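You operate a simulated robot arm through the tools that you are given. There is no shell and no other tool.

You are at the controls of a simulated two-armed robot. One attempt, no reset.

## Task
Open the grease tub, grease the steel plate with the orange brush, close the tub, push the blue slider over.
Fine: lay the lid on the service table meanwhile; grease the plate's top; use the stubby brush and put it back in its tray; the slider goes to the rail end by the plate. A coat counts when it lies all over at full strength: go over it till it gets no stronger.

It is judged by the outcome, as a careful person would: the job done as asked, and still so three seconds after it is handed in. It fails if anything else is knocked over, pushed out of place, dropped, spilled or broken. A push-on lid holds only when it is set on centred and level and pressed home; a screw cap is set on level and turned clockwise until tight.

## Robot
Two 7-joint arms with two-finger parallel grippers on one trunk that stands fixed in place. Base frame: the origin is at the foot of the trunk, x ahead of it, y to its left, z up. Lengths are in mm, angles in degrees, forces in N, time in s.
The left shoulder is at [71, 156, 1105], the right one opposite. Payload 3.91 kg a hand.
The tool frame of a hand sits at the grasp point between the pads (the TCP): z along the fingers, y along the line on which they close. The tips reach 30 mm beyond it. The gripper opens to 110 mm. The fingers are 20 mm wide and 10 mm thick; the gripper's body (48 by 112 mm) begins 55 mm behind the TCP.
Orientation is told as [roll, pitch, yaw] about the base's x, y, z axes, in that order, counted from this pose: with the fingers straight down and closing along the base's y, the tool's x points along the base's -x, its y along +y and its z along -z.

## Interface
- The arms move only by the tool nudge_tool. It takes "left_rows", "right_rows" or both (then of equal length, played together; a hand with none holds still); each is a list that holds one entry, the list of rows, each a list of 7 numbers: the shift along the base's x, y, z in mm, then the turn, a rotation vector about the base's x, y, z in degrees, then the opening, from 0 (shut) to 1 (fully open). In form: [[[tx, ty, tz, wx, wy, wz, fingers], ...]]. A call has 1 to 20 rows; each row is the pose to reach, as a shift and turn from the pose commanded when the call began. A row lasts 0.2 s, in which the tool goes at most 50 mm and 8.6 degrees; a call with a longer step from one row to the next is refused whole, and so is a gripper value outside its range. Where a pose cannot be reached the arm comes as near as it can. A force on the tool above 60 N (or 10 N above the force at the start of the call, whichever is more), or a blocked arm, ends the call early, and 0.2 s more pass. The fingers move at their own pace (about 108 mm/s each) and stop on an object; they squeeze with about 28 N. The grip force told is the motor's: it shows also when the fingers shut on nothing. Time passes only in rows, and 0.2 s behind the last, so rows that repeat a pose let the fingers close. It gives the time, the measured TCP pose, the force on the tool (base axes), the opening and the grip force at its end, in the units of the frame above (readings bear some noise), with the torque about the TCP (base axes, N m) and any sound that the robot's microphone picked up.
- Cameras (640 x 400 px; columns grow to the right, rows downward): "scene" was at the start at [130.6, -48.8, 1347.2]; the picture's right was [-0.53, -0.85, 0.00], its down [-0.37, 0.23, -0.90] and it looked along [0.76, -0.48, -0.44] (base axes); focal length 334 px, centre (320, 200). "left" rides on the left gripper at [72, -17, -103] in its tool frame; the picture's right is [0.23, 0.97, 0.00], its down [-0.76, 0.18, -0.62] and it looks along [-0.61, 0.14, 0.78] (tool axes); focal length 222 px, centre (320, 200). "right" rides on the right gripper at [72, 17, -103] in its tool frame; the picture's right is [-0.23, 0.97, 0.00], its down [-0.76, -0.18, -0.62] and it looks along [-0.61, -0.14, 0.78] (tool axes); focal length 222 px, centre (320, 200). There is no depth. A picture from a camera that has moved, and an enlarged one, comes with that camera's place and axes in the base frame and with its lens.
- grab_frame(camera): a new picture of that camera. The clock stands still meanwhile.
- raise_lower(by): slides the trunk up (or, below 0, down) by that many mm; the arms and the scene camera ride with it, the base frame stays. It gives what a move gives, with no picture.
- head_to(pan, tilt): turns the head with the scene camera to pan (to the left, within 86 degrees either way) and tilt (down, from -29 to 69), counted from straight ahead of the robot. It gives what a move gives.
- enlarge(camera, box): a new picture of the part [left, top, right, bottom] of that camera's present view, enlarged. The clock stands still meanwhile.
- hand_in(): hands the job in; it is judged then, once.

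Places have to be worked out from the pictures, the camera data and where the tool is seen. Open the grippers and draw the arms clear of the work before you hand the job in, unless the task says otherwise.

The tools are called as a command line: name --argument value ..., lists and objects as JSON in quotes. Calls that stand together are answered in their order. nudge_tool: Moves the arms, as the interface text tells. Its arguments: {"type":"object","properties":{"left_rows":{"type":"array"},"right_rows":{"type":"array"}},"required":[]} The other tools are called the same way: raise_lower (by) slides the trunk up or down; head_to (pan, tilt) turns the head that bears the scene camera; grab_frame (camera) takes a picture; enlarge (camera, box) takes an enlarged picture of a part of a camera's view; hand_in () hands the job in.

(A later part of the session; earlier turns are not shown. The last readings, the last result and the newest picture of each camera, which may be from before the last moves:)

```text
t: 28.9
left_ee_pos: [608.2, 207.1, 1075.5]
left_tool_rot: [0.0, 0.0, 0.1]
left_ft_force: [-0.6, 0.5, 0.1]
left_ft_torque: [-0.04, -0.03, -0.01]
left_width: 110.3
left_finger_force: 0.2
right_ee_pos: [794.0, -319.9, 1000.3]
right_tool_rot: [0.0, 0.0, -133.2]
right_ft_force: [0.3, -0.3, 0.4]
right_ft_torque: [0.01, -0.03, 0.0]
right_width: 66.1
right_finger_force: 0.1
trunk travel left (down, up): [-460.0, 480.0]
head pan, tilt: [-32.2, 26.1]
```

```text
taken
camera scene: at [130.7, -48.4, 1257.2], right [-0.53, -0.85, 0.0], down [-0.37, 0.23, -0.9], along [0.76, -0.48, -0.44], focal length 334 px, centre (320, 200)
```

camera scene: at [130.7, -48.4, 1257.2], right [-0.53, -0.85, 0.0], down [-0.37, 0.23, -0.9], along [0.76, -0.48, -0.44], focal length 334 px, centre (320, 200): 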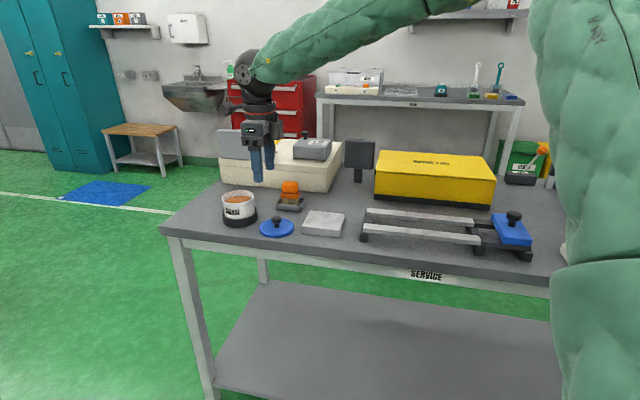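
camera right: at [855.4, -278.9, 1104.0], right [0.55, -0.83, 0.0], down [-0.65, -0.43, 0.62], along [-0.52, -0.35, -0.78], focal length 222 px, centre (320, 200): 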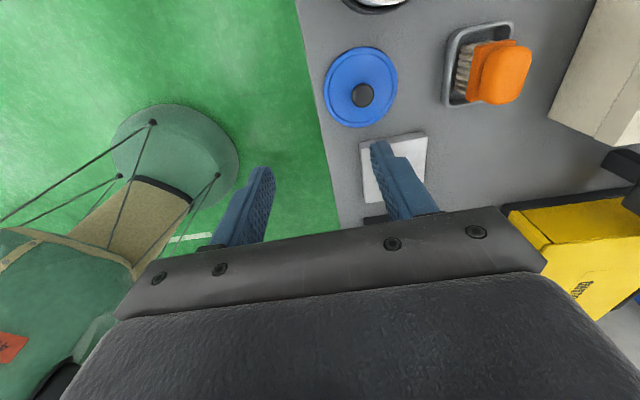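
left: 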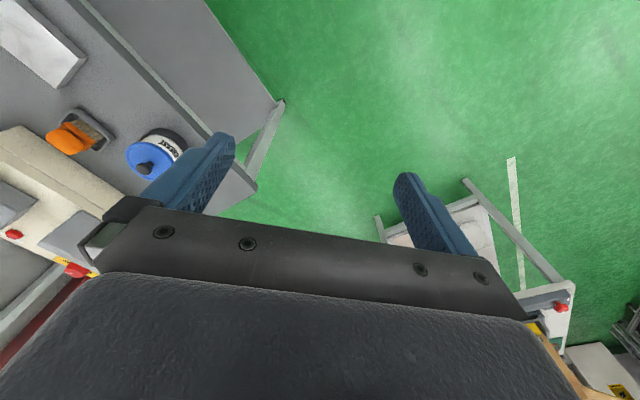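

Yaw -133° works, and this view again puts the handle at about (916,-441). I'll move above it and see whether the arm reaches.

nudge_tool --right_rows '[[[25, -25, 0, 0, 0, 0, 0.6], [50, -50, -5, 0, 0, 0, 0.6], [75, -75, -15, 0, 0, 0, 0.6], [100, -100, -25, 0, 0, 0, 0.6], [115, -114, -30, 0, 0, 0, 0.6], [122, -121, -35, 0, 0, 0, 0.6], [122, -121, -35, 0, 0, 0, 0.6]]]'

grab_frame --camera "right"

enlarge --camera "scene" --box '[200, 120, 360, 230]'

```text
t: 30.4
left_ee_pos: [608.9, 209.3, 1075.5]
left_tool_rot: [-0.1, 0.0, -0.1]
left_ft_force: [-0.1, 0.4, -0.5]
left_ft_torque: [-0.04, 0.03, 0.01]
left_width: 110.0
left_finger_force: 0.2
right_ee_pos: [911.9, -441.3, 967.0]
right_tool_rot: [0.1, 0.0, -133.1]
right_ft_force: [1.0, 0.4, -0.3]
right_ft_torque: [0.01, 0.0, -0.01]
right_width: 66.0
right_finger_force: 0.0
trunk travel left (down, up): [-460.0, 480.0]
head pan, tilt: [-32.2, 26.1]
```

```text
taken
camera right: at [974.6, -400.1, 1070.9], right [0.56, -0.83, 0.0], down [-0.65, -0.43, 0.62], along [-0.52, -0.35, -0.78], focal length 222 px, centre (320, 200)
```

right: 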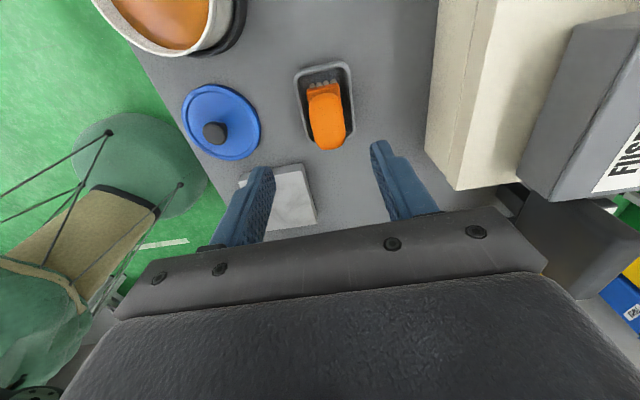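

```text
3.64 times, centred on (280, 175) of scene
camera zoom: at [130.4, -48.3, 1257.3], right [-0.53, -0.85, 0.0], down [-0.37, 0.23, -0.9], along [0.76, -0.48, -0.44], focal length 1214 px, centre (466, 291)
```

zoom: 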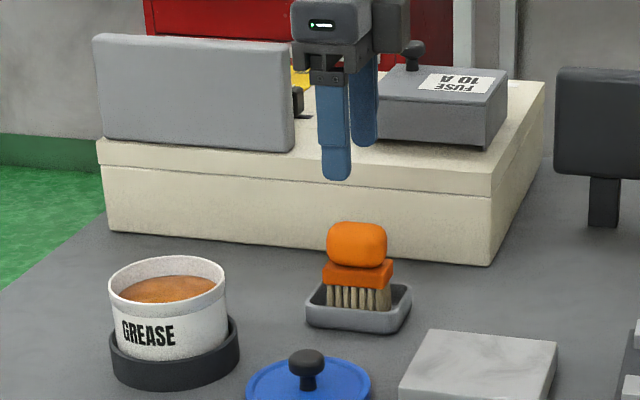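

The arm reaches vertically. I'll enlarge to measure how the brush is aligned between the fingers.

enlarge --camera "right" --box '[270, 50, 390, 170]'

enlarge --camera "scene" --box '[255, 160, 335, 220]'

```text
3.33 times, centred on (330, 110) of right
camera zoom: at [974.6, -400.1, 1070.9], right [0.56, -0.83, 0.0], down [-0.65, -0.43, 0.62], along [-0.52, -0.35, -0.78], focal length 740 px, centre (287, 500)
```

zoom: 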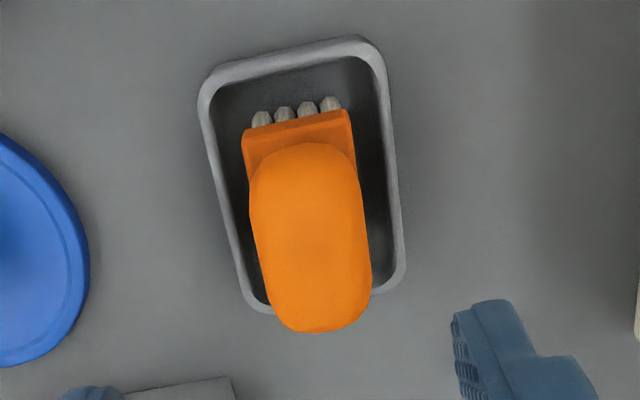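

```text
6.67 times, centred on (295, 190) of scene
camera zoom: at [130.4, -48.3, 1257.3], right [-0.53, -0.85, 0.0], down [-0.37, 0.23, -0.9], along [0.76, -0.48, -0.44], focal length 2225 px, centre (487, 267)
```

zoom: 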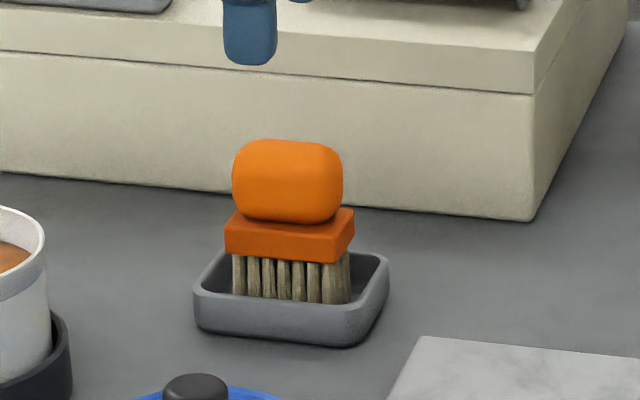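

The handle centre is at about (920.5,-444,870), spanning z≈856–884, about 28 mm thick, and the hand is well aligned with it. I'll shift over it, descend partway and check the measured position.

nudge_tool --right_rows '[[[4, -1, -15, 0, 0, -1, 0.6], [7, -3, -35, 0, 0, -1.5, 0.6], [7, -3, -45, 0, 0, -1.5, 0.6], [7, -3, -45, 0, 0, -1.5, 0.6]]]'

grab_frame --camera "right"

enlarge --camera "scene" --box '[255, 150, 335, 220]'

```text
t: 31.4
left_ee_pos: [608.9, 207.6, 1074.6]
left_tool_rot: [0.0, 0.0, -0.1]
left_ft_force: [-0.8, 0.0, 0.2]
left_ft_torque: [-0.02, 0.0, -0.01]
left_width: 110.0
left_finger_force: 0.1
right_ee_pos: [921.2, -444.5, 919.3]
right_tool_rot: [0.0, -0.1, -134.6]
right_ft_force: [0.9, 0.6, -0.5]
right_ft_torque: [0.02, 0.01, 0.03]
right_width: 65.8
right_finger_force: 0.1
trunk travel left (down, up): [-460.0, 480.0]
head pan, tilt: [-32.2, 26.1]
```

```text
taken
camera right: at [984.1, -404.7, 1023.2], right [0.53, -0.85, 0.0], down [-0.66, -0.42, 0.62], along [-0.53, -0.33, -0.78], focal length 222 px, centre (320, 200)
```

right: 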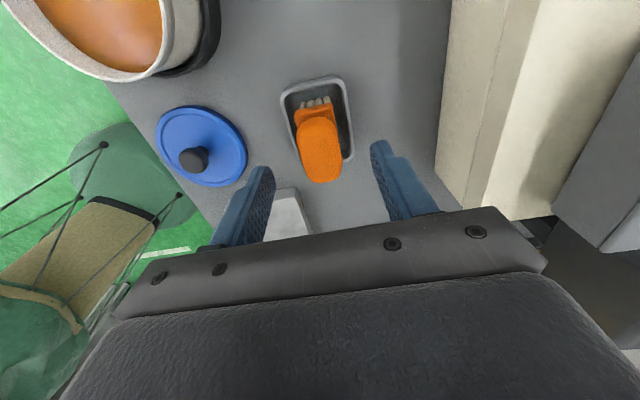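

```text
5.71 times, centred on (295, 185) of scene
camera zoom: at [130.6, -48.5, 1257.3], right [-0.53, -0.85, 0.0], down [-0.37, 0.23, -0.9], along [0.76, -0.48, -0.44], focal length 1907 px, centre (463, 286)
```

zoom: 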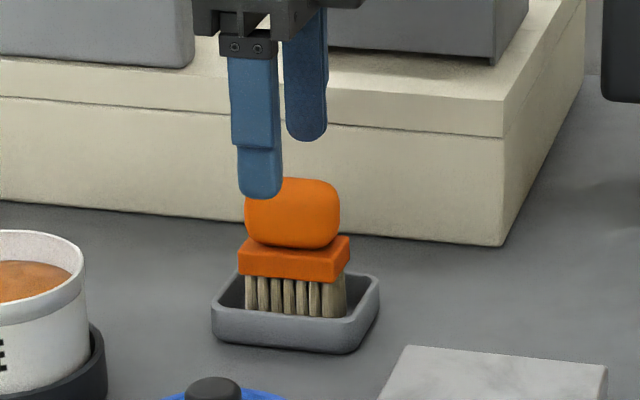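

Everything lines up with the hand over the handle at (921,-444). I'll descend so the fingertips stop just above the orange block (TCP z≈889) and close.

nudge_tool --right_rows '[[[0, 0, -15, 0, 0, 0, 0.6], [0, 0, -29, 0, 0, 0, 0.6], [0, 0, -29, 0, 0, 0, 0.6], [0, 0, -29, 0, 0, 0, 0.4], [0, 0, -29, 0, 0, 0, 0.3], [0, 0, -29, 0, 0, 0, 0.2], [0, 0, -29, 0, 0, 0, 0], [0, 0, -29, 0, 0, 0, 0]]]'

grab_frame --camera "right"

enlarge --camera "scene" --box '[255, 150, 335, 220]'

```text
t: 33.2
left_ee_pos: [609.0, 207.7, 1075.5]
left_tool_rot: [-0.1, 0.0, 0.0]
left_ft_force: [0.3, 0.1, -0.5]
left_ft_torque: [-0.01, 0.0, 0.0]
left_width: 109.9
left_finger_force: 0.1
right_ee_pos: [923.0, -443.0, 891.2]
right_tool_rot: [0.0, 0.0, -134.6]
right_ft_force: [-0.4, -0.8, 1.1]
right_ft_torque: [0.01, 0.03, 0.0]
right_width: 29.1
right_finger_force: 28.9
trunk travel left (down, up): [-460.0, 480.0]
head pan, tilt: [-32.2, 26.1]
```

```text
taken
camera right: at [985.3, -404.2, 994.2], right [0.53, -0.85, 0.0], down [-0.66, -0.42, 0.62], along [-0.53, -0.33, -0.78], focal length 222 px, centre (320, 200)
```

right: 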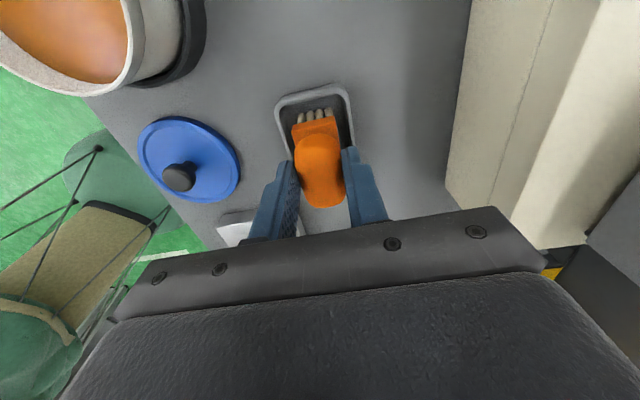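

```text
5.71 times, centred on (295, 185) of scene
camera zoom: at [130.8, -48.5, 1257.2], right [-0.53, -0.85, 0.0], down [-0.37, 0.23, -0.9], along [0.76, -0.48, -0.44], focal length 1907 px, centre (463, 286)
```

zoom: 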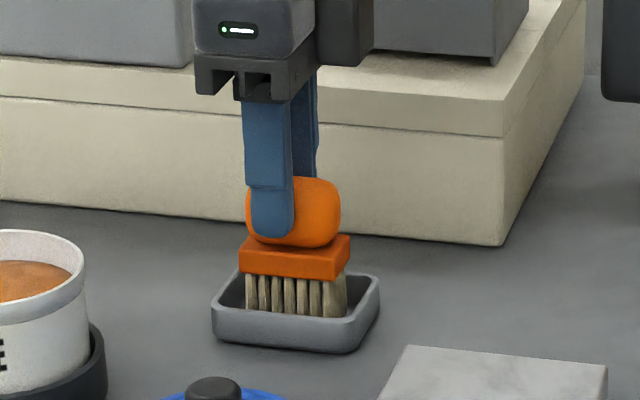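

The brush is gripped at 29 mm. I'll lift it straight up and check it hangs level.

nudge_tool --right_rows '[[[0, 0, 5, 0, 0, 0, 0], [0, 0, 15, 0, 0, 0, 0], [0, 0, 30, 0, 0, 0, 0], [0, 0, 50, 0, 0, 0, 0], [0, 0, 60, 0, 0, 0, 0], [0, 0, 60, 0, 0, 0, 0]]]'

enlarge --camera "scene" --box '[220, 130, 340, 220]'

grab_frame --camera "right"

```text
t: 34.6
left_ee_pos: [609.1, 207.2, 1075.0]
left_tool_rot: [-0.1, 0.0, 0.0]
left_ft_force: [0.4, 0.3, 0.3]
left_ft_torque: [0.01, 0.02, 0.01]
left_width: 110.0
left_finger_force: 0.1
right_ee_pos: [923.6, -444.7, 952.4]
right_tool_rot: [0.0, 0.0, -134.7]
right_ft_force: [0.0, 0.2, 0.4]
right_ft_torque: [-0.04, 0.0, 0.04]
right_width: 29.1
right_finger_force: 27.7
trunk travel left (down, up): [-460.0, 480.0]
head pan, tilt: [-32.2, 26.1]
```

```text
4.44 times, centred on (280, 175) of scene
camera zoom: at [130.8, -48.5, 1257.2], right [-0.53, -0.85, 0.0], down [-0.37, 0.23, -0.9], along [0.76, -0.48, -0.44], focal length 1483 px, centre (498, 311)
```

zoom: 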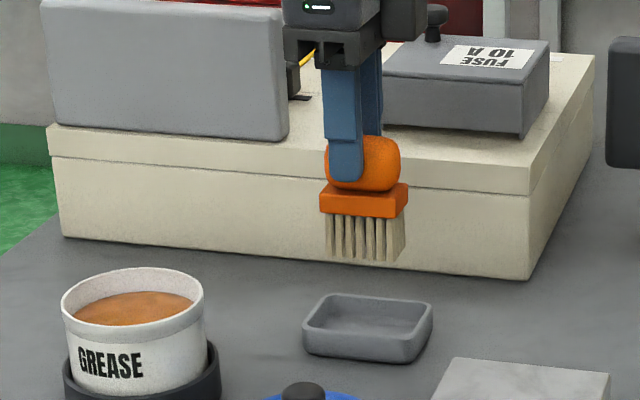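

```text
taken
camera right: at [985.8, -405.0, 1056.1], right [0.53, -0.85, 0.0], down [-0.66, -0.42, 0.62], along [-0.53, -0.33, -0.78], focal length 222 px, centre (320, 200)
```

right: 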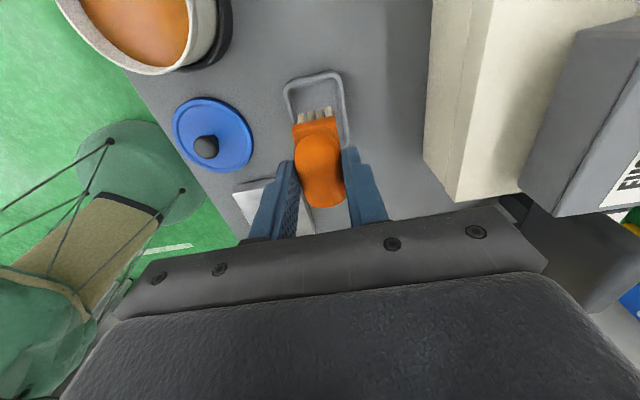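

The brush came up level, with its bristle tips about 84 mm below the TCP. The tub rim is at z≈869 and the grease surface about 11 mm lower. I'll raise the brush and carry it over the tub.

nudge_tool --right_rows '[[[0, 0, 20, 0, 0, 0, 0], [0, 20, 35, 0, 0, 0, 0], [1, 45, 38, 0, 0, 0, 0], [2, 70, 38, 0, 0, 0, 0], [3, 95, 38, 0, 0, 0, 0], [4, 120, 38, 0, 0, 0, 0], [5, 140, 38, 0, 0, 0, 0], [5, 153, 38, 0, 0, 0, 0], [5, 153, 38, 0, 0, 0, 0]]]'

enlarge --camera "scene" --box '[190, 130, 310, 230]'

grab_frame --camera "right"

```text
t: 36.6
left_ee_pos: [608.0, 207.3, 1075.0]
left_tool_rot: [-0.1, 0.1, 0.0]
left_ft_force: [0.5, 0.0, 0.1]
left_ft_torque: [-0.02, 0.01, 0.0]
left_width: 109.9
left_finger_force: 0.1
right_ee_pos: [927.1, -288.7, 989.7]
right_tool_rot: [0.0, -0.1, -134.6]
right_ft_force: [0.3, 0.1, -0.8]
right_ft_torque: [-0.02, 0.01, 0.0]
right_width: 28.9
right_finger_force: 27.5
trunk travel left (down, up): [-460.0, 480.0]
head pan, tilt: [-32.2, 26.1]
```

```text
4.00 times, centred on (250, 180) of scene
camera zoom: at [130.6, -48.6, 1257.3], right [-0.53, -0.85, 0.0], down [-0.37, 0.23, -0.9], along [0.76, -0.48, -0.44], focal length 1335 px, centre (600, 280)
```

zoom: 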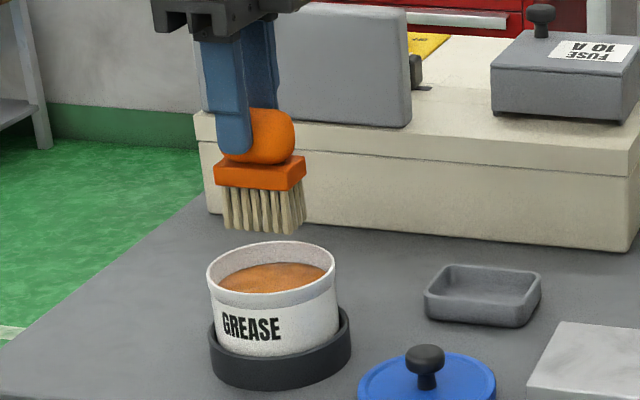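

```text
taken
camera right: at [989.4, -249.8, 1093.3], right [0.53, -0.85, 0.0], down [-0.66, -0.42, 0.62], along [-0.53, -0.33, -0.78], focal length 222 px, centre (320, 200)
```

right: 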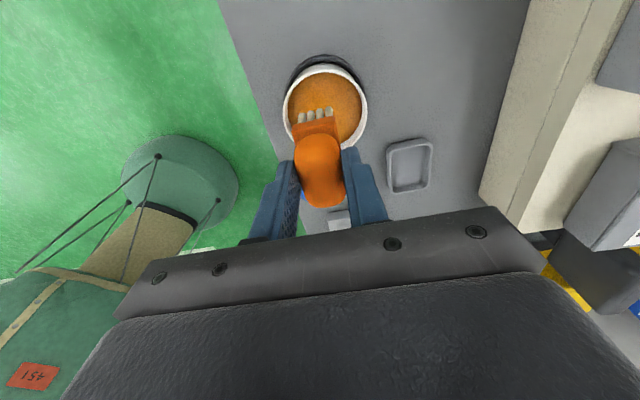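

The brush is centred over the tub to within a few mm. I'll shift 3 mm and lower it until the bristle tips are about 10 mm into the grease, watching the force.

nudge_tool --right_rows '[[[3, -1.5, -10, 0, 0, 0, 0], [3, -1.5, -25, 0, 0, 0, 0], [3, -1.5, -40, 0, 0, 0, 0], [3, -1.5, -50, 0, 0, 0, 0], [3, -1.5, -55, 0, 0, 0, 0], [3, -1.5, -58, 0, 0, 0, 0], [3, -1.5, -58, 0, 0, 0, 0]]]'

enlarge --camera "scene" --box '[205, 160, 285, 220]'

grab_frame --camera "right"

```text
t: 38.2
left_ee_pos: [605.7, 208.6, 1076.8]
left_tool_rot: [-0.1, -0.3, 0.0]
left_ft_force: [0.4, -0.1, -0.2]
left_ft_torque: [0.02, 0.0, 0.0]
left_width: 110.0
left_finger_force: 0.0
right_ee_pos: [928.3, -289.8, 937.6]
right_tool_rot: [0.3, 0.3, -134.6]
right_ft_force: [15.9, -5.5, 42.8]
right_ft_torque: [-0.43, -0.64, 0.03]
right_width: 29.4
right_finger_force: 28.3
trunk travel left (down, up): [-460.0, 480.0]
head pan, tilt: [-32.2, 26.1]
```

```text
6.67 times, centred on (245, 190) of scene
camera zoom: at [127.0, -47.3, 1258.2], right [-0.53, -0.85, 0.0], down [-0.37, 0.23, -0.9], along [0.76, -0.48, -0.44], focal length 2225 px, centre (820, 267)
```

zoom: 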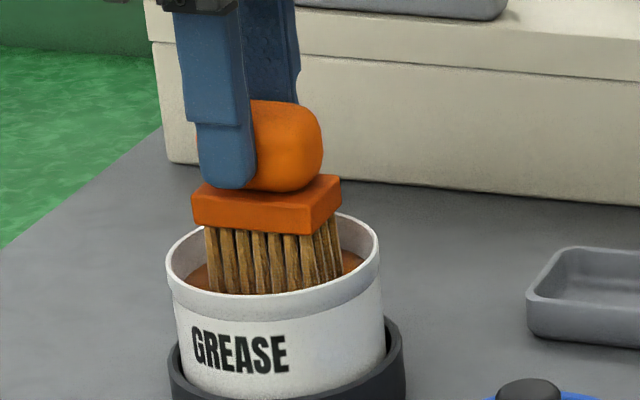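

```text
taken
camera right: at [990.3, -250.3, 1042.4], right [0.53, -0.85, 0.0], down [-0.67, -0.42, 0.62], along [-0.52, -0.33, -0.79], focal length 222 px, centre (320, 200)
```

right: 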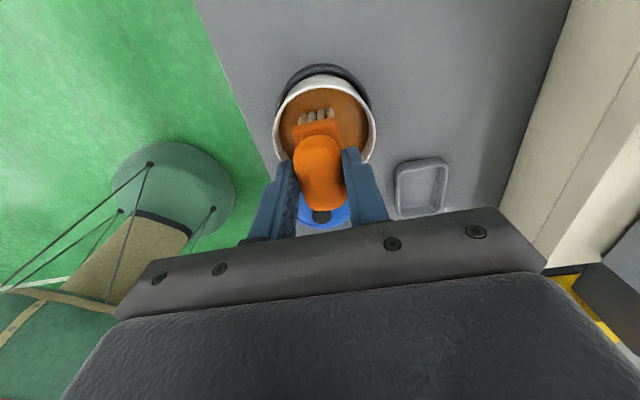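

The brush met the grease surface firmly (43 N) and the bristles have darkened. I'll ease off, dwell in light contact, then lift to inspect.

nudge_tool --right_rows '[[[0, 0, 3, 0, 0, 0, 0], [0, 0, 4, 0, 0, 0, 0], [0, 0, 4, 0, 0, 0, 0], [0, 0, 4, 0, 0, 0, 0]]]'

nudge_tool --right_rows '[[[0, 0, 10, 0, 0, 0, 0], [0, 0, 30, 0, 0, 0, 0], [0, 0, 50, 0, 0, 0, 0], [0, 0, 55, 0, 0, 0, 0], [0, 0, 55, 0, 0, 0, 0]]]'

enlarge --camera "scene" --box '[190, 130, 310, 230]'

grab_frame --camera "right"

```text
t: 39.2
left_ee_pos: [608.9, 209.0, 1075.0]
left_tool_rot: [0.0, 0.0, 0.0]
left_ft_force: [0.0, 0.6, -0.3]
left_ft_torque: [0.02, 0.0, 0.0]
left_width: 110.0
left_finger_force: 0.2
right_ee_pos: [929.8, -290.5, 931.4]
right_tool_rot: [0.0, -0.2, -134.5]
right_ft_force: [-0.3, 0.6, -0.6]
right_ft_torque: [0.04, -0.02, 0.02]
right_width: 29.3
right_finger_force: 27.9
trunk travel left (down, up): [-460.0, 480.0]
head pan, tilt: [-32.2, 26.1]
```

```text
t: 40.5
left_ee_pos: [607.7, 208.1, 1074.2]
left_tool_rot: [0.0, 0.0, 0.1]
left_ft_force: [-0.3, 0.9, -0.5]
left_ft_torque: [-0.01, 0.02, 0.05]
left_width: 110.1
left_finger_force: 0.2
right_ee_pos: [930.7, -292.0, 990.5]
right_tool_rot: [0.1, 0.0, -134.5]
right_ft_force: [0.1, 0.3, -1.4]
right_ft_torque: [-0.01, -0.01, -0.02]
right_width: 29.4
right_finger_force: 27.7
trunk travel left (down, up): [-460.0, 480.0]
head pan, tilt: [-32.2, 26.1]
```

```text
4.00 times, centred on (250, 180) of scene
camera zoom: at [130.7, -48.4, 1257.3], right [-0.53, -0.85, 0.0], down [-0.37, 0.23, -0.9], along [0.76, -0.48, -0.44], focal length 1335 px, centre (600, 280)
```

zoom: 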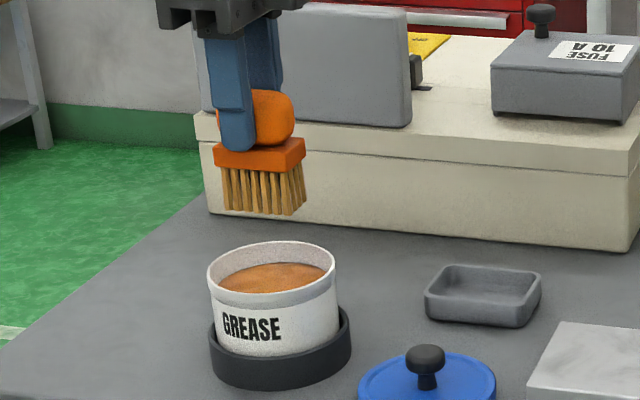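

```text
taken
camera right: at [992.5, -253.1, 1094.0], right [0.53, -0.85, 0.0], down [-0.66, -0.42, 0.62], along [-0.53, -0.33, -0.78], focal length 222 px, centre (320, 200)
```

right: 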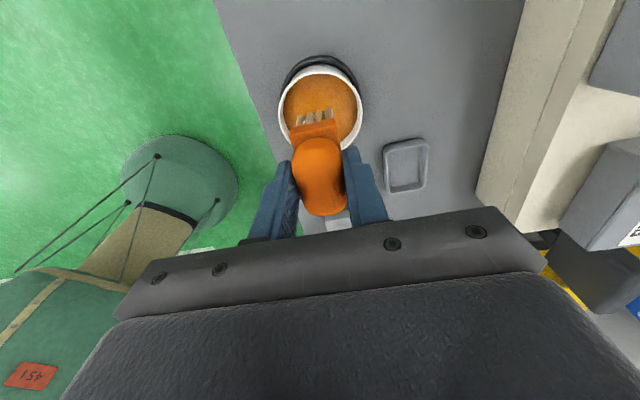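

The bristles are loaded. Pressing pushed the brush about 12 mm up, so the fingertips now sit on the block and the tips are about 71 mm below the TCP. I'll carry it above the steel plate and look.

nudge_tool --right_rows '[[[-20, -20, 10, 0, 0, 0, 0], [-40, -45, 10, 0, 0, 0, 0], [-60, -70, 10, 0, 0, 0, 0], [-80, -95, 5, 0, 0, 0, 0], [-100, -115, -5, 0, 0, 0, 0], [-120, -135, -15, 0, 0, 0, 0], [-140, -155, -25, 0, 0, 0, 0], [-155, -173, -30, 0, 0, 0, 0], [-155, -173, -30, 0, 0, 0, 0]]]'

grab_frame --camera "right"

enlarge --camera "scene" --box '[260, 140, 380, 250]'

```text
t: 42.5
left_ee_pos: [609.1, 208.5, 1074.8]
left_tool_rot: [0.0, -0.1, 0.0]
left_ft_force: [0.3, 0.3, -0.4]
left_ft_torque: [0.02, -0.02, 0.0]
left_width: 109.9
left_finger_force: 0.0
right_ee_pos: [777.4, -463.2, 959.7]
right_tool_rot: [0.0, -0.1, -134.6]
right_ft_force: [-0.1, 0.3, -0.8]
right_ft_torque: [0.02, 0.0, -0.01]
right_width: 29.3
right_finger_force: 28.0
trunk travel left (down, up): [-460.0, 480.0]
head pan, tilt: [-32.2, 26.1]
```

```text
taken
camera right: at [839.6, -424.4, 1063.1], right [0.53, -0.85, 0.0], down [-0.66, -0.42, 0.62], along [-0.53, -0.33, -0.78], focal length 222 px, centre (320, 200)
```

right: 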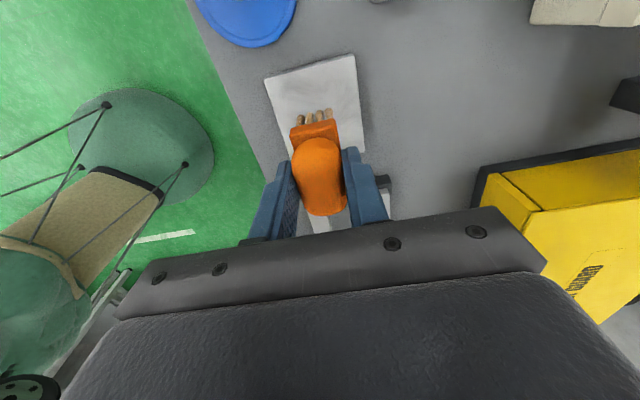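

```text
3.64 times, centred on (320, 195) of scene
camera zoom: at [131.0, -48.1, 1257.2], right [-0.53, -0.85, 0.0], down [-0.37, 0.23, -0.9], along [0.76, -0.48, -0.44], focal length 1214 px, centre (320, 218)
```

zoom: 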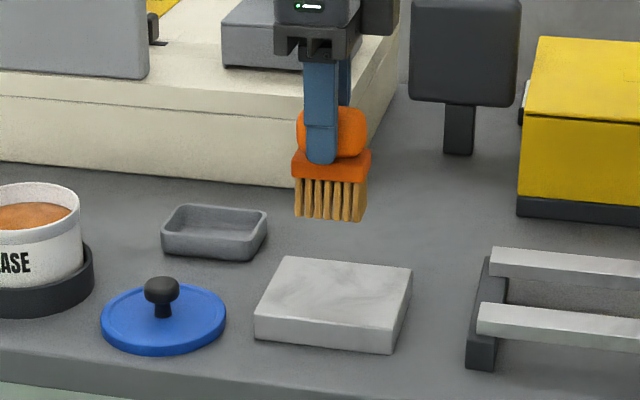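

Stereo puts the plate top at z≈821 with its centre near (776,-467). It is about 98 mm along the bench edge by 88 mm deep, and the brush is aligned with it. I'll descend to just above it and then feel for contact.

nudge_tool --right_rows '[[[0, -1, -20, 0, 0, 0, 0], [0, -2, -40, 0, 0, 0, 0], [0, -2.5, -55, 0, 0, 0, 0], [0, -2.5, -60, 0, 0, 0, 0], [0, -2.5, -60, 0, 0, 0, 0]]]'

enlarge --camera "scene" --box '[280, 170, 360, 240]'

```text
t: 43.6
left_ee_pos: [608.7, 207.4, 1075.3]
left_tool_rot: [0.0, 0.0, 0.0]
left_ft_force: [-0.1, -1.2, -0.2]
left_ft_torque: [0.02, -0.04, 0.03]
left_width: 109.8
left_finger_force: 0.1
right_ee_pos: [777.8, -464.4, 898.8]
right_tool_rot: [0.0, 0.0, -134.7]
right_ft_force: [0.5, 0.1, -0.2]
right_ft_torque: [0.0, 0.03, -0.01]
right_width: 29.3
right_finger_force: 27.8
trunk travel left (down, up): [-460.0, 480.0]
head pan, tilt: [-32.2, 26.1]
```

```text
5.71 times, centred on (320, 205) of scene
camera zoom: at [130.7, -48.5, 1257.2], right [-0.53, -0.85, 0.0], down [-0.37, 0.23, -0.9], along [0.76, -0.48, -0.44], focal length 1907 px, centre (320, 171)
```

zoom: 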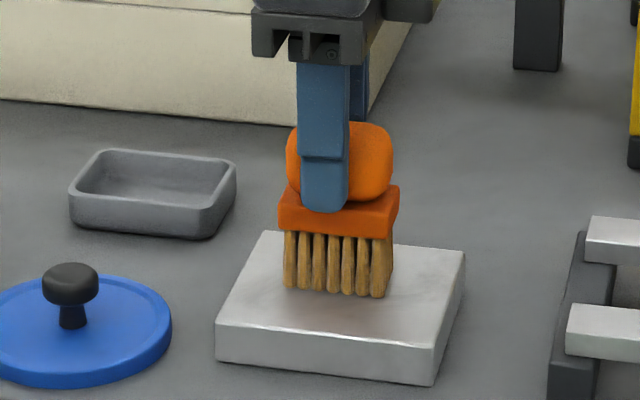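

The bristles are a few mm above the plate. I'll step down until I feel contact.

nudge_tool --right_rows '[[[0, 0, -2, 0, 0, 0, 0], [0, 0, -4, 0, 0, 0, 0], [0, 0, -4, 0, 0, 0, 0]]]'

nudge_tool --right_rows '[[[0, 0, -1, 0, 0, 0, 0], [0, 0, -2, 0, 0, 0, 0], [0, 0, -2, 0, 0, 0, 0]]]'

nudge_tool --right_rows '[[[0, 0, -1, 0, 0, 0, 0], [0, 0, -2, 0, 0, 0, 0], [0, 0, -2, 0, 0, 0, 0]]]'

enlarge --camera "scene" --box '[280, 170, 360, 240]'

```text
t: 44.5
left_ee_pos: [609.5, 208.8, 1075.2]
left_tool_rot: [0.0, -0.1, 0.0]
left_ft_force: [-0.2, -0.8, -0.3]
left_ft_torque: [0.01, 0.02, 0.01]
left_width: 110.2
left_finger_force: 0.1
right_ee_pos: [775.6, -466.9, 897.8]
right_tool_rot: [0.1, 0.0, -134.6]
right_ft_force: [1.3, 0.4, 17.3]
right_ft_torque: [-0.11, 0.15, 0.0]
right_width: 29.2
right_finger_force: 27.9
trunk travel left (down, up): [-460.0, 480.0]
head pan, tilt: [-32.2, 26.1]
```

```text
t: 45.2
left_ee_pos: [607.5, 208.3, 1076.0]
left_tool_rot: [-0.1, 0.0, 0.1]
left_ft_force: [-0.1, 0.7, -0.1]
left_ft_torque: [0.03, 0.01, -0.01]
left_width: 110.2
left_finger_force: 0.1
right_ee_pos: [775.4, -465.1, 898.0]
right_tool_rot: [0.1, 0.1, -134.6]
right_ft_force: [10.3, -2.8, 34.8]
right_ft_torque: [-0.23, -0.29, 0.03]
right_width: 29.0
right_finger_force: 28.2
trunk travel left (down, up): [-460.0, 480.0]
head pan, tilt: [-32.2, 26.1]
```

```text
t: 46.0
left_ee_pos: [607.1, 209.1, 1075.0]
left_tool_rot: [-0.2, -0.2, 0.0]
left_ft_force: [-0.1, 1.0, -0.2]
left_ft_torque: [0.02, -0.01, 0.0]
left_width: 110.2
left_finger_force: 0.1
right_ee_pos: [775.1, -464.4, 896.1]
right_tool_rot: [0.2, 0.0, -134.6]
right_ft_force: [13.8, -5.4, 46.6]
right_ft_torque: [-0.34, -0.49, 0.05]
right_width: 29.2
right_finger_force: 27.7
trunk travel left (down, up): [-460.0, 480.0]
head pan, tilt: [-32.2, 26.1]
```

```text
5.71 times, centred on (320, 205) of scene
camera zoom: at [128.3, -46.9, 1257.8], right [-0.53, -0.85, 0.0], down [-0.37, 0.23, -0.9], along [0.76, -0.48, -0.44], focal length 1907 px, centre (320, 171)
```

zoom: 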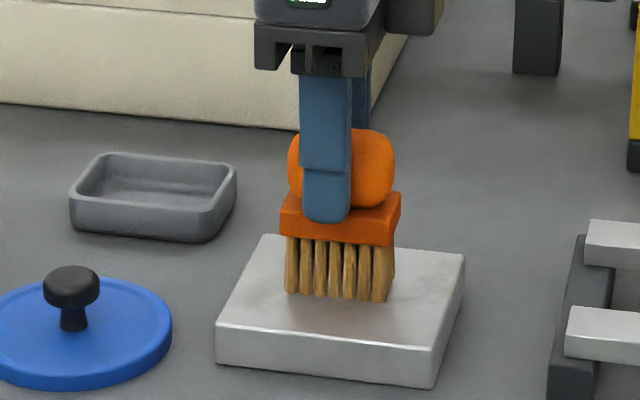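

Contact is at TCP z≈897.5, with the arm yielding about 8 N per mm. I'll back off to a light press (~10 N) and make a first stroke across the middle to see how it coats.

nudge_tool --right_rows '[[[0, 0, 4.5, 0, 0, 0, 0], [8.5, -8.4, 4.5, 0, 0, 0, 0], [17.1, -16.8, 4.5, 0, 0, 0, 0], [24.2, -23.9, 4.5, 0, 0, 0, 0], [17.1, -16.8, 4.5, 0, 0, 0, 0], [8.5, -8.4, 4.5, 0, 0, 0, 0], [0, 0, 4.5, 0, 0, 0, 0], [-8.5, 8.4, 4.5, 0, 0, 0, 0], [-17.1, 16.8, 4.5, 0, 0, 0, 0], [-24.2, 23.9, 4.5, 0, 0, 0, 0], [-17.1, 16.8, 4.5, 0, 0, 0, 0], [-8.5, 8.4, 4.5, 0, 0, 0, 0], [0, 0, 4.5, 0, 0, 0, 0]]]'

enlarge --camera "scene" --box '[280, 170, 360, 240]'

grab_frame --camera "right"

```text
t: 48.9
left_ee_pos: [608.6, 207.9, 1074.9]
left_tool_rot: [0.0, 0.0, 0.0]
left_ft_force: [-0.2, -0.2, -0.6]
left_ft_torque: [-0.03, 0.01, 0.0]
left_width: 110.1
left_finger_force: 0.0
right_ee_pos: [776.7, -465.4, 896.4]
right_tool_rot: [0.0, -0.2, -134.7]
right_ft_force: [0.2, -0.3, -0.6]
right_ft_torque: [0.01, 0.03, 0.04]
right_width: 29.4
right_finger_force: 27.8
trunk travel left (down, up): [-460.0, 480.0]
head pan, tilt: [-32.2, 26.1]
```

```text
5.71 times, centred on (320, 205) of scene
camera zoom: at [130.6, -48.5, 1257.2], right [-0.53, -0.85, 0.0], down [-0.37, 0.23, -0.9], along [0.76, -0.48, -0.44], focal length 1907 px, centre (320, 171)
```

zoom: 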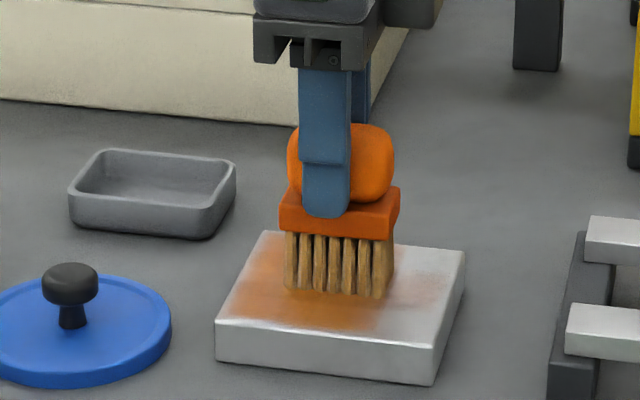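

```text
taken
camera right: at [838.9, -426.5, 999.9], right [0.53, -0.85, 0.0], down [-0.66, -0.42, 0.62], along [-0.53, -0.33, -0.78], focal length 222 px, centre (320, 200)
```

right: 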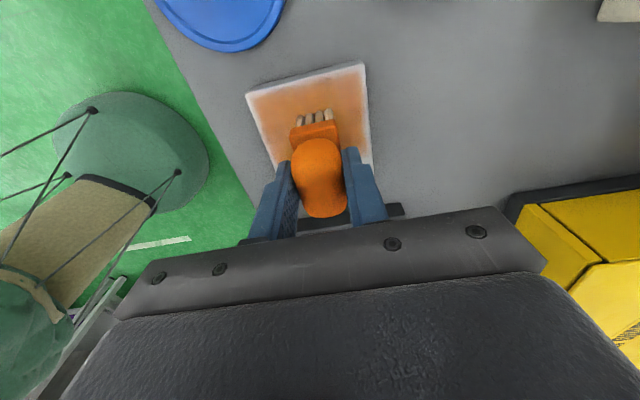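

The coat is going on and the plate hasn't moved. The strip toward the rail and thin strips at the edges are still bare, so next come the rail-side lane and wider strokes with slightly more pressure.

nudge_tool --right_rows '[[[-9.8, -10, -1.5, 0, 0, 0, 0], [-19.7, -19.9, -1.5, 0, 0, 0, 0], [-9.7, -29.7, -1.5, 0, 0, 0, 0], [0.2, -39.6, -1.5, 0, 0, 0, 0], [8.8, -48, -1.5, 0, 0, 0, 0], [0.2, -39.6, -1.5, 0, 0, 0, 0], [-9.7, -29.7, -1.5, 0, 0, 0, 0], [-19.7, -19.9, -1.5, 0, 0, 0, 0], [-29.7, -10.1, -1.5, 0, 0, 0, 0], [-39.6, -0.2, -1.5, 0, 0, 0, 0], [-48.2, 8.2, -1.5, 0, 0, 0, 0], [-39.6, -0.2, -1.5, 0, 0, 0, 0], [-29.7, -10.1, -1.5, 0, 0, 0, 0], [-19.7, -19.9, -1.5, 0, 0, 0, 0], [-9.8, -10, -1.5, 0, 0, 0, 0], [0, 0, -1.5, 0, 0, 0, 0]]]'

enlarge --camera "scene" --box '[280, 170, 360, 240]'

grab_frame --camera "right"

```text
t: 52.2
left_ee_pos: [608.5, 207.1, 1075.8]
left_tool_rot: [0.0, -0.1, -0.1]
left_ft_force: [0.3, -0.6, -0.1]
left_ft_torque: [0.01, 0.01, -0.04]
left_width: 109.9
left_finger_force: 0.0
right_ee_pos: [775.5, -467.3, 896.3]
right_tool_rot: [0.1, 0.0, -134.7]
right_ft_force: [-1.1, -7.0, 10.0]
right_ft_torque: [-0.46, 0.11, 0.01]
right_width: 29.3
right_finger_force: 27.8
trunk travel left (down, up): [-460.0, 480.0]
head pan, tilt: [-32.2, 26.1]
```

```text
5.71 times, centred on (320, 205) of scene
camera zoom: at [129.8, -48.5, 1257.4], right [-0.53, -0.85, 0.0], down [-0.37, 0.23, -0.9], along [0.76, -0.48, -0.44], focal length 1907 px, centre (320, 171)
```

zoom: 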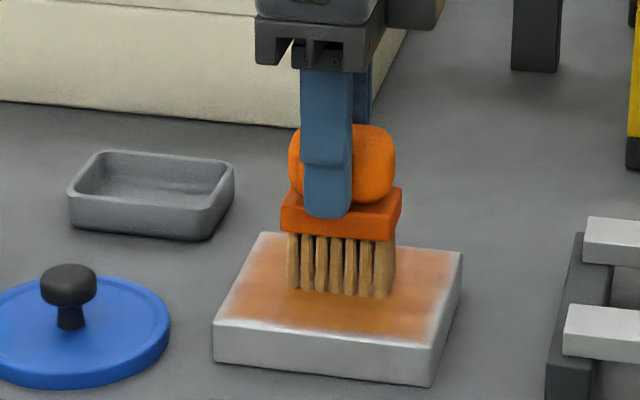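

```text
taken
camera right: at [838.2, -428.0, 999.8], right [0.53, -0.85, 0.0], down [-0.66, -0.42, 0.62], along [-0.53, -0.33, -0.78], focal length 222 px, centre (320, 200)
```

right: 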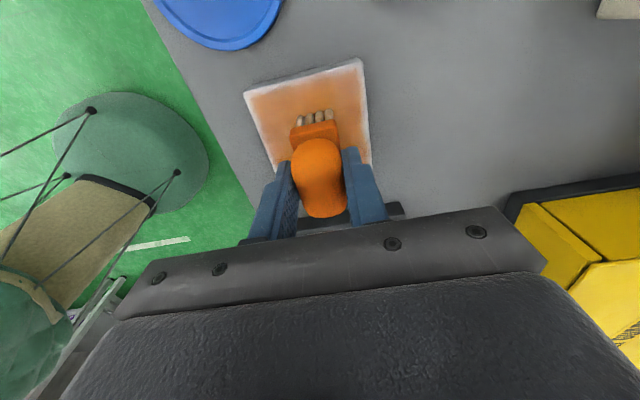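

The coat now reaches across, with thin strips left at the front, tub-side and back edges. I'll run lanes out to the edges, pausing at the ends so the arm really gets there.

nudge_tool --right_rows '[[[8.4, 8.5, 0, 0, 0, 0, 0], [19.1, -2, 0, 0, 0, 0, 0], [29.8, -12.6, 0, 0, 0, 0, 0], [37.6, -20.3, 0, 0, 0, 0, 0], [37.6, -20.3, 0, 0, 0, 0, 0], [29.8, -12.6, 0, 0, 0, 0, 0], [19.1, -2, 0, 0, 0, 0, 0], [8.4, 8.5, 0, 0, 0, 0, 0], [-2.3, 19, 0, 0, 0, 0, 0], [-13, 29.6, 0, 0, 0, 0, 0], [-21.5, 38, 0, 0, 0, 0, 0], [-21.5, 38, 0, 0, 0, 0, 0], [-32.7, 26.6, 0, 0, 0, 0, 0], [-42.5, 16.7, 0, 0, 0, 0, 0], [-52, 7, 0, 0, 0, 0, 0], [-52, 7, 0, 0, 0, 0, 0], [-43.9, -1.7, 0, 0, 0, 0, 0], [-33.2, -12.3, 0, 0, 0, 0, 0], [-22.5, -22.8, 0, 0, 0, 0, 0], [-11.8, -33.3, 0, 0, 0, 0, 0]]]'

enlarge --camera "scene" --box '[280, 170, 360, 240]'

grab_frame --camera "right"

```text
t: 56.5
left_ee_pos: [607.1, 209.0, 1076.1]
left_tool_rot: [-0.1, -0.1, 0.0]
left_ft_force: [-0.3, 0.4, 0.1]
left_ft_torque: [-0.03, 0.04, 0.04]
left_width: 110.1
left_finger_force: 0.1
right_ee_pos: [762.2, -499.4, 897.3]
right_tool_rot: [0.0, 0.0, -134.6]
right_ft_force: [-9.7, 12.8, 24.3]
right_ft_torque: [0.55, 0.78, -0.18]
right_width: 29.2
right_finger_force: 28.1
trunk travel left (down, up): [-460.0, 480.0]
head pan, tilt: [-32.2, 26.1]
```

```text
5.71 times, centred on (320, 205) of scene
camera zoom: at [128.2, -46.5, 1257.6], right [-0.53, -0.85, 0.0], down [-0.37, 0.23, -0.9], along [0.76, -0.48, -0.44], focal length 1907 px, centre (320, 171)
```

zoom: 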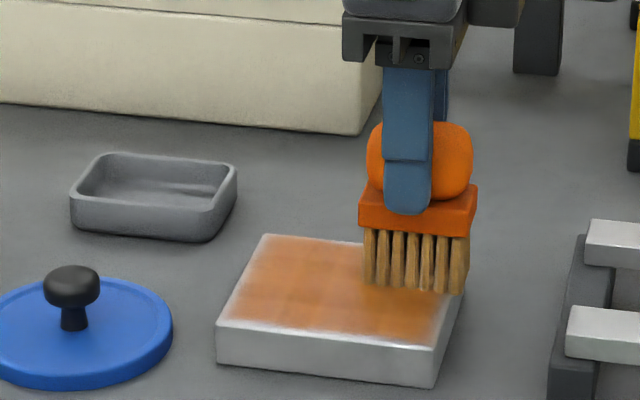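

```text
taken
camera right: at [825.1, -460.2, 999.7], right [0.53, -0.85, 0.0], down [-0.66, -0.42, 0.62], along [-0.53, -0.33, -0.78], focal length 222 px, centre (320, 200)
```

right: 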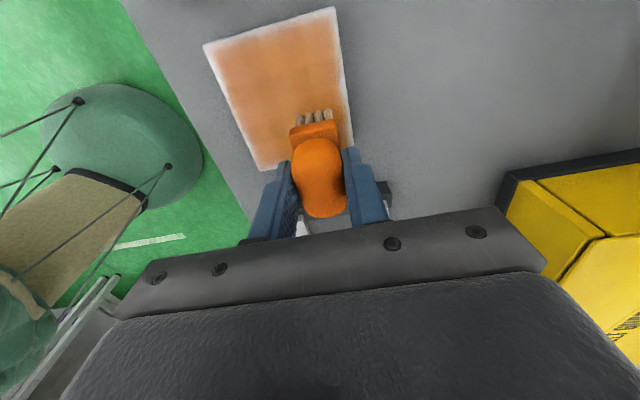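

Plate position is unchanged; only narrow edge strips remain pale. I'll run the brush around the perimeter, letting it overlap the edges slightly, with a bit less pressure.

nudge_tool --right_rows '[[[10.7, -10.5, 0.7, 0, 0, 0, 0], [21.4, -21.1, 0.7, 0, 0, 0, 0], [21.4, -21.1, 0.7, 0, 0, 0, 0], [31.2, -11.1, 0.7, 0, 0, 0, 0], [41, -1.1, 0.7, 0, 0, 0, 0], [50.8, 8.9, 0.7, 0, 0, 0, 0], [57.8, 16, 0.7, 0, 0, 0, 0], [57.8, 16, 0.7, 0, 0, 0, 0], [47.1, 26.5, 0.7, 0, 0, 0, 0], [36.4, 37, 0.7, 0, 0, 0, 0], [25.7, 47.6, 0.7, 0, 0, 0, 0], [15, 58.1, 0.7, 0, 0, 0, 0], [4.3, 68.6, 0.7, 0, 0, 0, 0], [-7.1, 79.9, 0.7, 0, 0, 0, 0], [-7.1, 79.9, 0.7, 0, 0, 0, 0], [-16.9, 69.9, 0.7, 0, 0, 0, 0], [-26.7, 59.9, 0.7, 0, 0, 0, 0], [-36.5, 49.9, 0.7, 0, 0, 0, 0], [-46.3, 39.9, 0.7, 0, 0, 0, 0], [-46.3, 39.9, 0.7, 0, 0, 0, 0]]]'

enlarge --camera "scene" --box '[280, 170, 360, 240]'

grab_frame --camera "right"

```text
t: 60.6
left_ee_pos: [608.6, 207.1, 1074.9]
left_tool_rot: [-0.1, 0.1, 0.0]
left_ft_force: [-0.4, -0.7, -0.9]
left_ft_torque: [0.01, 0.04, 0.03]
left_width: 110.3
left_finger_force: 0.0
right_ee_pos: [714.9, -460.9, 896.2]
right_tool_rot: [0.1, -0.2, -134.6]
right_ft_force: [-1.6, 0.4, 1.2]
right_ft_torque: [0.05, 0.05, -0.05]
right_width: 29.0
right_finger_force: 27.6
trunk travel left (down, up): [-460.0, 480.0]
head pan, tilt: [-32.2, 26.1]
```

```text
5.71 times, centred on (320, 205) of scene
camera zoom: at [130.5, -48.5, 1257.2], right [-0.53, -0.85, 0.0], down [-0.37, 0.23, -0.9], along [0.76, -0.48, -0.44], focal length 1907 px, centre (320, 171)
```

zoom: 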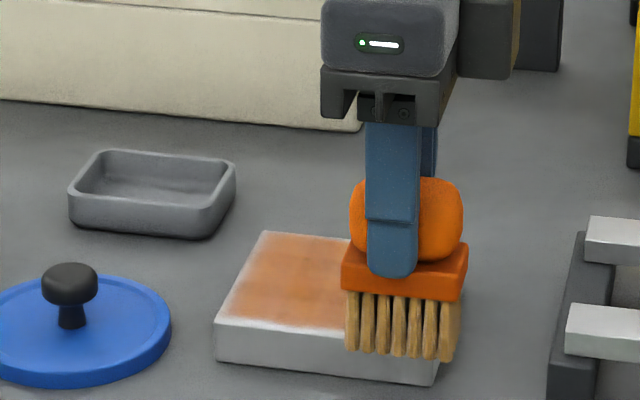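

```text
taken
camera right: at [778.6, -421.1, 999.7], right [0.53, -0.85, 0.0], down [-0.66, -0.42, 0.62], along [-0.53, -0.33, -0.78], focal length 222 px, centre (320, 200)
```

right: 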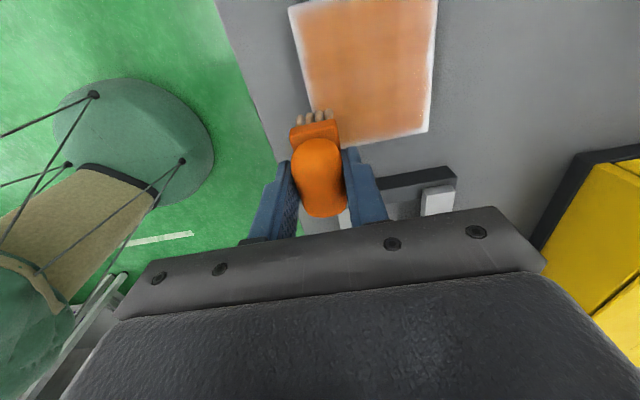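

The coat reaches close to every edge. I'll zoom in to judge its evenness and strength.

enlarge --camera "right" --box '[270, 0, 450, 150]'

nudge_tool --right_rows '[[[0, 0, 25, 0, 0, 0, 0], [10, 10, 60, 0, 0, 0, 0], [30, 25, 85, 0, 0, 0, 0], [60, 50, 85, 0, 0, 0, 0], [90, 75, 85, 0, 0, 0, 0], [90, 75, 85, 0, 0, 0, 0]]]'

enlarge --camera "scene" --box '[280, 170, 360, 240]'

grab_frame --camera "right"

```text
2.67 times, centred on (360, 75) of right
camera zoom: at [778.6, -421.1, 999.7], right [0.53, -0.85, 0.0], down [-0.66, -0.42, 0.62], along [-0.53, -0.33, -0.78], focal length 592 px, centre (213, 533)
```

zoom: 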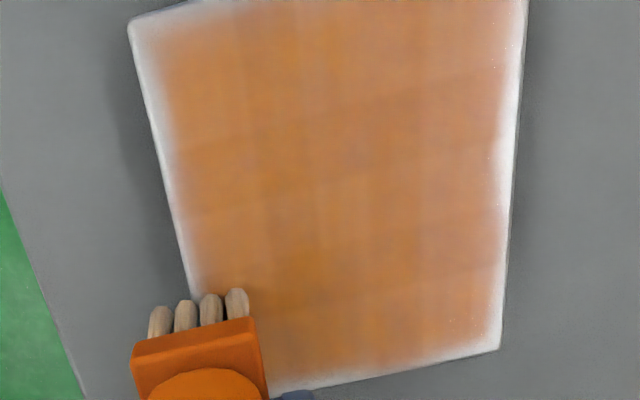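

```text
t: 62.0
left_ee_pos: [607.9, 207.2, 1074.5]
left_tool_rot: [0.1, 0.0, 0.0]
left_ft_force: [-0.7, -0.5, 0.2]
left_ft_torque: [-0.01, 0.01, -0.04]
left_width: 110.1
left_finger_force: 0.1
right_ee_pos: [805.3, -385.6, 980.4]
right_tool_rot: [0.0, 0.0, -134.5]
right_ft_force: [-0.6, 0.5, -0.1]
right_ft_torque: [0.01, -0.01, 0.01]
right_width: 29.5
right_finger_force: 27.2
trunk travel left (down, up): [-460.0, 480.0]
head pan, tilt: [-32.2, 26.1]
```

```text
5.71 times, centred on (320, 205) of scene
camera zoom: at [130.2, -48.9, 1257.3], right [-0.53, -0.85, 0.0], down [-0.37, 0.24, -0.9], along [0.76, -0.48, -0.44], focal length 1907 px, centre (320, 171)
```

zoom: 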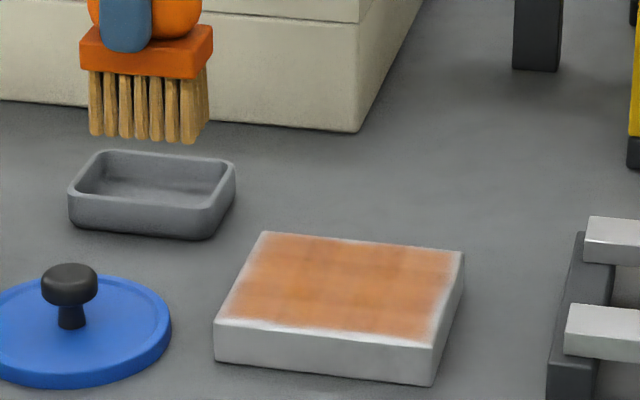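

```text
taken
camera right: at [867.3, -347.2, 1086.7], right [0.53, -0.85, 0.0], down [-0.66, -0.42, 0.62], along [-0.53, -0.33, -0.78], focal length 222 px, centre (320, 200)
```

right: 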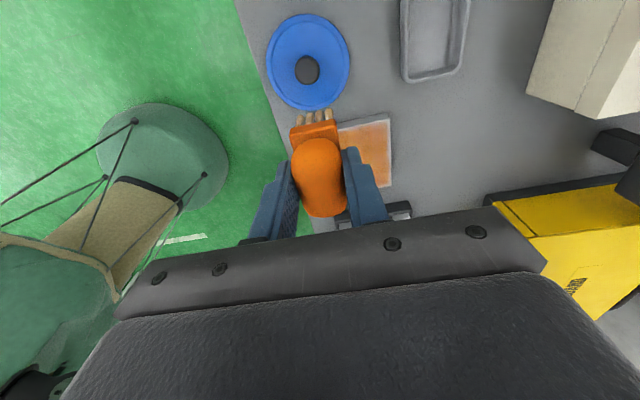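

The coat is even across the middle, but the outer few mm are weaker and the bristles look paler. I'll reload with grease and go over it again: back to the tub.

nudge_tool --right_rows '[[[20, 15, 15, 0, 0, 0, 0], [50, 38, 15, 0, 0, 0, 0], [80, 60, 15, 0, 0, 0, 0], [105, 80, 15, 0, 0, 0, 0], [125, 94, 10, 0, 0, 0, 0], [125, 94, 10, 0, 0, 0, 0]]]'

enlarge --camera "scene" --box '[190, 130, 310, 230]'

```text
t: 63.5
left_ee_pos: [608.6, 207.4, 1074.2]
left_tool_rot: [-0.1, 0.0, 0.0]
left_ft_force: [-0.5, -0.5, 0.9]
left_ft_torque: [0.03, -0.03, 0.05]
left_width: 110.0
left_finger_force: 0.0
right_ee_pos: [932.3, -292.7, 988.1]
right_tool_rot: [-0.1, 0.0, -134.6]
right_ft_force: [-0.8, 0.8, -0.2]
right_ft_torque: [-0.03, -0.03, 0.0]
right_width: 29.2
right_finger_force: 27.9
trunk travel left (down, up): [-460.0, 480.0]
head pan, tilt: [-32.2, 26.1]
```

```text
4.00 times, centred on (250, 180) of scene
camera zoom: at [130.0, -48.4, 1257.4], right [-0.53, -0.85, 0.0], down [-0.37, 0.23, -0.9], along [0.76, -0.48, -0.44], focal length 1335 px, centre (600, 280)
```

zoom: 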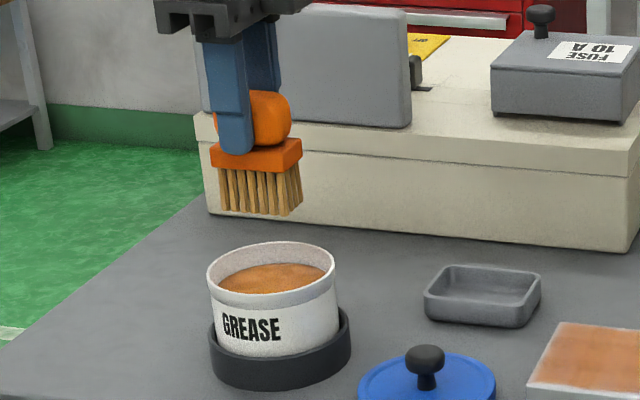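

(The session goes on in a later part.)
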